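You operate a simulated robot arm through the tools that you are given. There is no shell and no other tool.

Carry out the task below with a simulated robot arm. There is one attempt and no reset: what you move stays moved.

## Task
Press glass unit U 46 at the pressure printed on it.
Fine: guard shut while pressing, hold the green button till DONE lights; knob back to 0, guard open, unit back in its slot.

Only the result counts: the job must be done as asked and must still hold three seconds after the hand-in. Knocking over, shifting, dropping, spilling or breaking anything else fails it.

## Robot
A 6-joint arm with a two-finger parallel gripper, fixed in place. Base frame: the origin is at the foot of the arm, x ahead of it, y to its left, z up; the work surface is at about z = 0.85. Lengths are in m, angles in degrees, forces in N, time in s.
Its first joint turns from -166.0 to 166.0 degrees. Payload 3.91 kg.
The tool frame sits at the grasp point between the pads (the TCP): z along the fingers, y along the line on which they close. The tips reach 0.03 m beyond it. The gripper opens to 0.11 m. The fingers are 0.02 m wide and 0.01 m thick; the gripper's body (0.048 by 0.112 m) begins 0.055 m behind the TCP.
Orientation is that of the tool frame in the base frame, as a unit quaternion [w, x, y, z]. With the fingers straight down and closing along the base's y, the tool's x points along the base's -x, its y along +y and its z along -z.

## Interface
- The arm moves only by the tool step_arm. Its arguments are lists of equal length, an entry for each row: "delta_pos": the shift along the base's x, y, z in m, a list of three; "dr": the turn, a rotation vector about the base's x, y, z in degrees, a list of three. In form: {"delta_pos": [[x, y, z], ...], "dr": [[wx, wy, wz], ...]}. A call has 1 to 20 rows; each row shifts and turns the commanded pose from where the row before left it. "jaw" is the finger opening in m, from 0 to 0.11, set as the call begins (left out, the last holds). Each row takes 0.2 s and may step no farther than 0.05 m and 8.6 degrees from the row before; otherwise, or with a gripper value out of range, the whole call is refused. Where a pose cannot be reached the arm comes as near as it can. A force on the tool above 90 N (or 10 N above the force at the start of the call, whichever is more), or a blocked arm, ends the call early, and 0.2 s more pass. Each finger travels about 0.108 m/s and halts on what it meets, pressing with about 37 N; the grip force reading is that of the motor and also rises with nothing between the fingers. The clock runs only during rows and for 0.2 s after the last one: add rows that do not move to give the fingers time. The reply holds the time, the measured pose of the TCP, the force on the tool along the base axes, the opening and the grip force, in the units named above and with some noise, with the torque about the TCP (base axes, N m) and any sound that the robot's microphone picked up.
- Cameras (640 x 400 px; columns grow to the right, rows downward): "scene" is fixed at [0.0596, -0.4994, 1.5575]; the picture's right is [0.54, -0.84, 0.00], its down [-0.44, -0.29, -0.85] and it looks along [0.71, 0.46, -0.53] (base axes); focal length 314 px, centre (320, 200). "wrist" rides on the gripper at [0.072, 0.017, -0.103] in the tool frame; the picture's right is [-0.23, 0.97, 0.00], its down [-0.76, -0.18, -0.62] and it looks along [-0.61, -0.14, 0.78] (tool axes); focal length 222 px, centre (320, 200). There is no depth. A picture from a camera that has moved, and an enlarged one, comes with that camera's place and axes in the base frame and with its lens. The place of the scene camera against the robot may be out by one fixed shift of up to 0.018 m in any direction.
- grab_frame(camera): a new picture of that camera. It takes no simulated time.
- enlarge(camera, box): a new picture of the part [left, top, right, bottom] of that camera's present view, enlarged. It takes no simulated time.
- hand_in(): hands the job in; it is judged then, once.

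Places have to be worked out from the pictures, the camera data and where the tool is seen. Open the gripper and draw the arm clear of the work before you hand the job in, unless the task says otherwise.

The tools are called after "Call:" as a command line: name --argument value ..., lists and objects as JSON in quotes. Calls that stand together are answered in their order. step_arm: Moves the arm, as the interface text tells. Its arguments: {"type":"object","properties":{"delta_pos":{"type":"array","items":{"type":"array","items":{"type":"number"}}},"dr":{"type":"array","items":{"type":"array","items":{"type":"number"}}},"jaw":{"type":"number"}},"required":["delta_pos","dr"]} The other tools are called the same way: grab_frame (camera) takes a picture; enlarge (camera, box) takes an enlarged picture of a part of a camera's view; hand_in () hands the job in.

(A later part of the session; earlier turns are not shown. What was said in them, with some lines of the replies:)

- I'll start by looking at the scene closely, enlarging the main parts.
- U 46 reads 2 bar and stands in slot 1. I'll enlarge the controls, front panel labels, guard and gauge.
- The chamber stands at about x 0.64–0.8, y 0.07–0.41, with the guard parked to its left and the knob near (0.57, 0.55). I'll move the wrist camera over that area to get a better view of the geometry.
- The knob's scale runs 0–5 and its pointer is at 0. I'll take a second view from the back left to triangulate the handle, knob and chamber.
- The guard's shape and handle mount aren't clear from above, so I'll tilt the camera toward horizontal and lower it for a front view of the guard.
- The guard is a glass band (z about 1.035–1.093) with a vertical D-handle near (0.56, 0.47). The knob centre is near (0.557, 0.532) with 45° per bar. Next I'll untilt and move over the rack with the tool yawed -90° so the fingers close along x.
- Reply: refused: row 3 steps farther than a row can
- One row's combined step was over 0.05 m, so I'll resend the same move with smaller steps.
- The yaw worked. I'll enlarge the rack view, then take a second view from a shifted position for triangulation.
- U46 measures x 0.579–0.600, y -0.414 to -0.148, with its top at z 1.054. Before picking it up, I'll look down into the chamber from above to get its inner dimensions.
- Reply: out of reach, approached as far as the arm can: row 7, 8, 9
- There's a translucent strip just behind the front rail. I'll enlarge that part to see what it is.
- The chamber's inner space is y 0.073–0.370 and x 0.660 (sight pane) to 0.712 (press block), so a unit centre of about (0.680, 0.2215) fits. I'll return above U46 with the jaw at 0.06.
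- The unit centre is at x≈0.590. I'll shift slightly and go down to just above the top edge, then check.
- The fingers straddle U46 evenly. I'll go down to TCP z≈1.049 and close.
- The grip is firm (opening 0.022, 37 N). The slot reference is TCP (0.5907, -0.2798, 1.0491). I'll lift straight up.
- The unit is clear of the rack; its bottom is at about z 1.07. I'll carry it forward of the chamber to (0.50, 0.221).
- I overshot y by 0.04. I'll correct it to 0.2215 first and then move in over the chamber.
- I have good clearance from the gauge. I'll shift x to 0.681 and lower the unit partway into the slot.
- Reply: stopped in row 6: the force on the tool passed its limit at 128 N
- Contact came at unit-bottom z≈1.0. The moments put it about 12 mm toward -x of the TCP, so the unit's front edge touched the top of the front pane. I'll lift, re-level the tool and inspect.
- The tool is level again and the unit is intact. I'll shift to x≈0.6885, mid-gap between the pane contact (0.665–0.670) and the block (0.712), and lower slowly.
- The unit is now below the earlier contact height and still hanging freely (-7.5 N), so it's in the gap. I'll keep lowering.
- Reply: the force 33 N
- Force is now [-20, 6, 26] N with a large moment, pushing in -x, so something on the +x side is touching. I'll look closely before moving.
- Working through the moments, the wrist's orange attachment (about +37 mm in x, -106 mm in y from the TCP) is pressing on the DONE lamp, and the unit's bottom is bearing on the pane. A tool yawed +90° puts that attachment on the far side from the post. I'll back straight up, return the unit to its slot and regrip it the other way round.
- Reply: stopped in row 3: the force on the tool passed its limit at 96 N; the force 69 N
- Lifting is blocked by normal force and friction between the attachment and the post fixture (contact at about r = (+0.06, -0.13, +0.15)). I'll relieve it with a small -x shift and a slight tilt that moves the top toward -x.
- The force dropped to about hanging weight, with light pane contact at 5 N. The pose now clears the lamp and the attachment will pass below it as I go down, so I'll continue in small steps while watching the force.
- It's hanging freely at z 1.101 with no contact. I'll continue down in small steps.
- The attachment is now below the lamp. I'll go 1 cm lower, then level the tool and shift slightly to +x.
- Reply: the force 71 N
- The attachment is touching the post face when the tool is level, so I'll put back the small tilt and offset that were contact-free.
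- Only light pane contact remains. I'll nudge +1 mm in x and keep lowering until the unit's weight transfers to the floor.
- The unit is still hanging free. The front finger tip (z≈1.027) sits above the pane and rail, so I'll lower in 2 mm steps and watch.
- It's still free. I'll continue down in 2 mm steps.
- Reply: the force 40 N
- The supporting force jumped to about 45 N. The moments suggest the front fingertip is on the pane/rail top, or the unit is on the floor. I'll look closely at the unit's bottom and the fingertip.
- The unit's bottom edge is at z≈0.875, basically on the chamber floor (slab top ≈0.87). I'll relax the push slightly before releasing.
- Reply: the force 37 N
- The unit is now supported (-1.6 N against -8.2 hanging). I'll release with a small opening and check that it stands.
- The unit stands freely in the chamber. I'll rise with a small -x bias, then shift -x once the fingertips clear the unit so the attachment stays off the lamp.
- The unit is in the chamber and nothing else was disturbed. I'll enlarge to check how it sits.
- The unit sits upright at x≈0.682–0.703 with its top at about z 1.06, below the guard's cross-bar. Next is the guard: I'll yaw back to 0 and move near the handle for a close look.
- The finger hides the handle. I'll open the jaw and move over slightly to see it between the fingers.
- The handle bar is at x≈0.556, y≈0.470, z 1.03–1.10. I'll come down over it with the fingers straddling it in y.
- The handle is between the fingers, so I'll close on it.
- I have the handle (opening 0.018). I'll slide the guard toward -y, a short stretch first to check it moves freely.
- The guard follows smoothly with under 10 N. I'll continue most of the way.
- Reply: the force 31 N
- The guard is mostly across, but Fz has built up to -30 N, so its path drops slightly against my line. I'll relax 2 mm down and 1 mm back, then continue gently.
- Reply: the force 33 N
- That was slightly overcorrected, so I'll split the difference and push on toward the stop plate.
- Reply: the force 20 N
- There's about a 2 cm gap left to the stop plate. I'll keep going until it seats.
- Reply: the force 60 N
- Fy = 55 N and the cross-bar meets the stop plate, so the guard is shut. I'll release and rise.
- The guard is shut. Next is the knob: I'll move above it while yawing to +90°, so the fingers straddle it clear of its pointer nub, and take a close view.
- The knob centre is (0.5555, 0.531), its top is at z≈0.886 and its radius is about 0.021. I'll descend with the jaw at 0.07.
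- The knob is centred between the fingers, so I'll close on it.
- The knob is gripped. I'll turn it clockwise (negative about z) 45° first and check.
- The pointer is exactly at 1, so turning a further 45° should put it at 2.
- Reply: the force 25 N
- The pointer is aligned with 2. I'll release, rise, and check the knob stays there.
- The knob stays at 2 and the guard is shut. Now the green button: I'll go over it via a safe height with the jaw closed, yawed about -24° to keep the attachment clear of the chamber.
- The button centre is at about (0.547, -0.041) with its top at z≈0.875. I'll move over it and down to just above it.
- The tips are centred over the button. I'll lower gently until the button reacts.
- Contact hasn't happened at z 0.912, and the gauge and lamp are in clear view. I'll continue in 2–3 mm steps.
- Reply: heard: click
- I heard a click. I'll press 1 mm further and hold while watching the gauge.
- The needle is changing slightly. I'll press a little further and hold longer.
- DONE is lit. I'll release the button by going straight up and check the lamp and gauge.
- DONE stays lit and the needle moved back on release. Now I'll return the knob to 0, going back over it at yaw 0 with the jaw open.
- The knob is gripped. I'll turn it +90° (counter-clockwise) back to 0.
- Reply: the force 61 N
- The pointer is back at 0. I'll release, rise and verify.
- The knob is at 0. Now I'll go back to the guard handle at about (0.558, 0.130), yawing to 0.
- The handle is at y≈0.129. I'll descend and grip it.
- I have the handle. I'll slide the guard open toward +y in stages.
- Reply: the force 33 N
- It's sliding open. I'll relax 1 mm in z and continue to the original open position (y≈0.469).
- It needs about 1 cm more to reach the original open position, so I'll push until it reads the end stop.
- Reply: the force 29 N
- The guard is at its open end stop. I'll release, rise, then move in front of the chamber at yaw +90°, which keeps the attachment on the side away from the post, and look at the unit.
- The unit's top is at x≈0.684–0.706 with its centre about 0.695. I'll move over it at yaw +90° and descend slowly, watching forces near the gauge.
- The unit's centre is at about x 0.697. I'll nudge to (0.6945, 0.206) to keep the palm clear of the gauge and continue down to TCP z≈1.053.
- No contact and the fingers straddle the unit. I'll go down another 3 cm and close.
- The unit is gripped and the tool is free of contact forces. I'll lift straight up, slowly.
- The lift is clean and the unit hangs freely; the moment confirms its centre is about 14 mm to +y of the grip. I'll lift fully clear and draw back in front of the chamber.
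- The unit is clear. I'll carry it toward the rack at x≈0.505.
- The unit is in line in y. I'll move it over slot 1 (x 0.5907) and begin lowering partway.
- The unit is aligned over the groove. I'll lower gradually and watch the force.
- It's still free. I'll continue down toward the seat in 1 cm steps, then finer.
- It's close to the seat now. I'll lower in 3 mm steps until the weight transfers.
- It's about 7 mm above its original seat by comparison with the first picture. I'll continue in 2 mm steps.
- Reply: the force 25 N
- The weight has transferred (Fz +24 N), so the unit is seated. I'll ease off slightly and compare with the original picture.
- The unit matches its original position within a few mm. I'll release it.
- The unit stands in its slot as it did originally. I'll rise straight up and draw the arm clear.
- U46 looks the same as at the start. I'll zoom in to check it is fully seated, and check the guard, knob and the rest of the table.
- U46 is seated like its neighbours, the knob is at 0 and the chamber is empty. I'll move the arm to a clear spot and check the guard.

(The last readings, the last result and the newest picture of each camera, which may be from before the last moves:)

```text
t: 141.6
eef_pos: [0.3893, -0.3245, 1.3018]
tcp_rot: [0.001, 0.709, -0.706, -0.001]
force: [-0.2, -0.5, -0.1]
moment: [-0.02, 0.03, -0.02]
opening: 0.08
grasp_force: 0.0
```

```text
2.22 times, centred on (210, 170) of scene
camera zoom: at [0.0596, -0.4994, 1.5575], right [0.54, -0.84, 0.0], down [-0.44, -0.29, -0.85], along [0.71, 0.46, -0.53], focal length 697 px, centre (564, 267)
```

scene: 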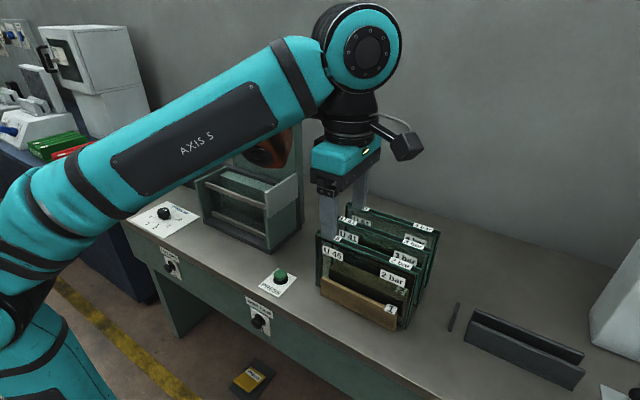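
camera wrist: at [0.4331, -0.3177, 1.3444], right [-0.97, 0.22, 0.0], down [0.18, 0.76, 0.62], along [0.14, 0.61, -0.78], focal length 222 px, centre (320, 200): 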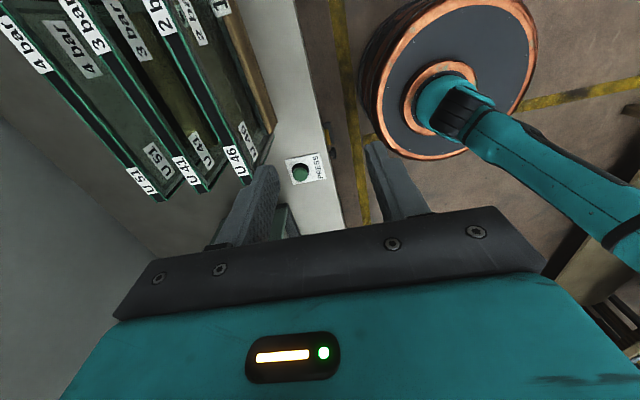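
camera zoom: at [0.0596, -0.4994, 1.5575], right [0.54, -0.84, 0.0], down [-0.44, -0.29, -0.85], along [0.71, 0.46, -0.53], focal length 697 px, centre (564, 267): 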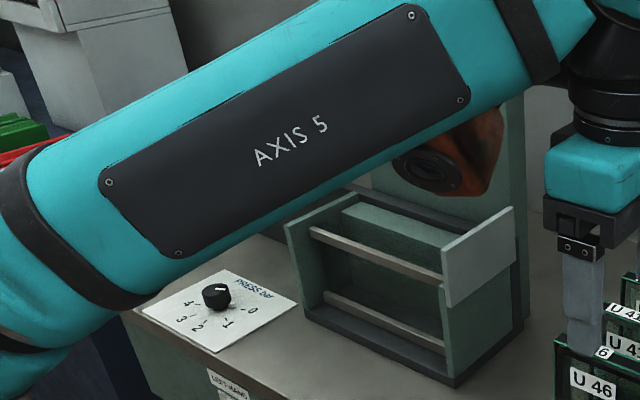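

The arm blocks the view of the guard, so I'll swing it to the left at safe height for the final check.

Call:
step_arm --delta_pos '[[0, 0.045, 0], [0, 0.045, 0], [0, 0.045, 0], [0, 0.045, 0], [0, 0.045, 0], [0, 0.045, 0], [0, 0.045, 0], [0, 0.045, 0], [0, 0.045, 0], [0, 0.045, 0], [0, 0.045, 0], [0, 0.045, 0], [0, 0.045, 0], [0, 0.045, 0], [0, 0, 0]]' --dr '[[0, 0, 0], [0, 0, 0], [0, 0, 0], [0, 0, 0], [0, 0, 0], [0, 0, 0], [0, 0, 0], [0, 0, 0], [0, 0, 0], [0, 0, 0], [0, 0, 0], [0, 0, 0], [0, 0, 0], [0, 0, 0], [0, 0, 0]]'

Call:
grab_frame --camera "scene"

Call:
enlarge --camera "scene" --box '[110, 80, 310, 260]'

Call:
enlarge --camera "scene" --box '[300, 190, 460, 340]'

```text
t: 144.8
eef_pos: [0.3931, 0.3055, 1.2897]
tcp_rot: [0.0, 0.708, -0.706, 0.001]
force: [-0.4, 0.0, -0.3]
moment: [0.04, -0.01, 0.02]
opening: 0.0799
grasp_force: 0.0
out of reach, approached as far as the arm can: row 4, 5, 7
```

```text
taken
```

scene: 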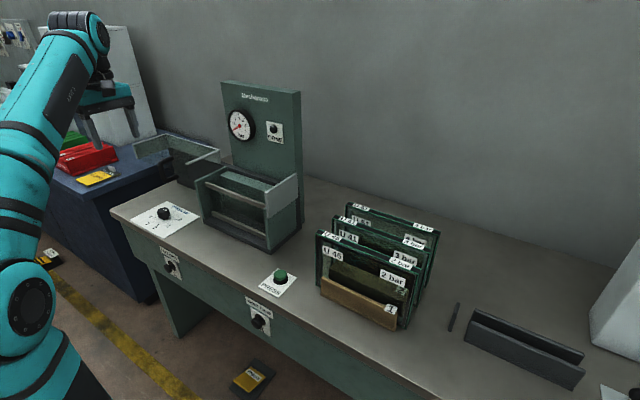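

```text
2.22 times, centred on (210, 170) of scene
camera zoom: at [0.0596, -0.4994, 1.5575], right [0.54, -0.84, 0.0], down [-0.44, -0.29, -0.85], along [0.71, 0.46, -0.53], focal length 697 px, centre (564, 267)
```

zoom: 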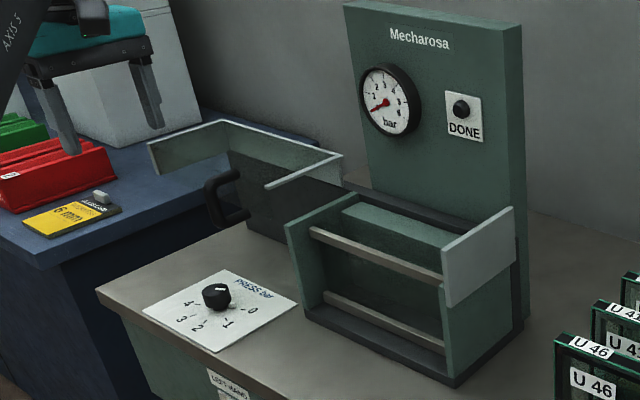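

```text
2.67 times, centred on (380, 265) of scene
camera zoom: at [0.0596, -0.4994, 1.5575], right [0.54, -0.84, 0.0], down [-0.44, -0.29, -0.85], along [0.71, 0.46, -0.53], focal length 837 px, centre (160, 27)
```

zoom: 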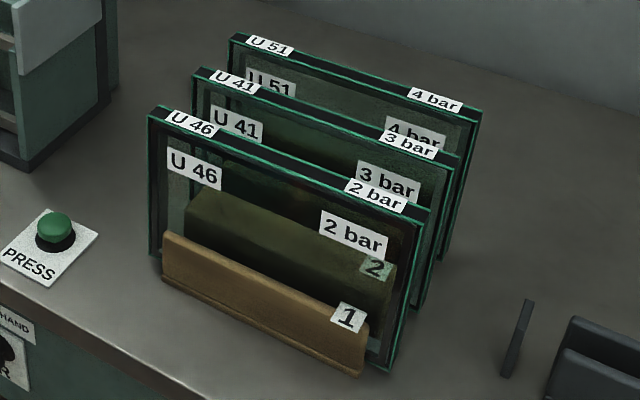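

Everything matches the start: U46 is in slot 1, the knob is at 0, the guard is open, the chamber is empty and nothing else has moved. DONE lit while the knob was at 2 bar, so I'm handing in.

Call:
hand_in

```text
The job is handed in.
```

I pressed U 46 at 2 bar, the pressure printed on it, with the guard shut. I held the green button until DONE lit. The knob is back at 0, the guard is open, and the unit is back in slot 1. The job is handed in; I haven't seen a verdict.

- **Gauge:** the needle barely moved during the press and still pointed near 0, so the gauge doesn't confirm 2 bar. That rests on the knob pointer being on 2 and the DONE lamp.
- **Contact while loading:**
  - The unit's lower edge touched the top of the front pane on the first try, and the arm stopped at 128 N.
  - An attachment on the gripper then caught on the press's upright near the DONE lamp. It pushed at up to about 60 N, and the arm stopped once more at 96 N while I backed off.
  - I saw no damage afterwards, and neither the unit nor the press looked out of place.
- **Returning the unit:** I gripped it the other way round to take it out, which kept the attachment clear. U 46 now sits within a few millimetres of where it started. The other two units were not disturbed.
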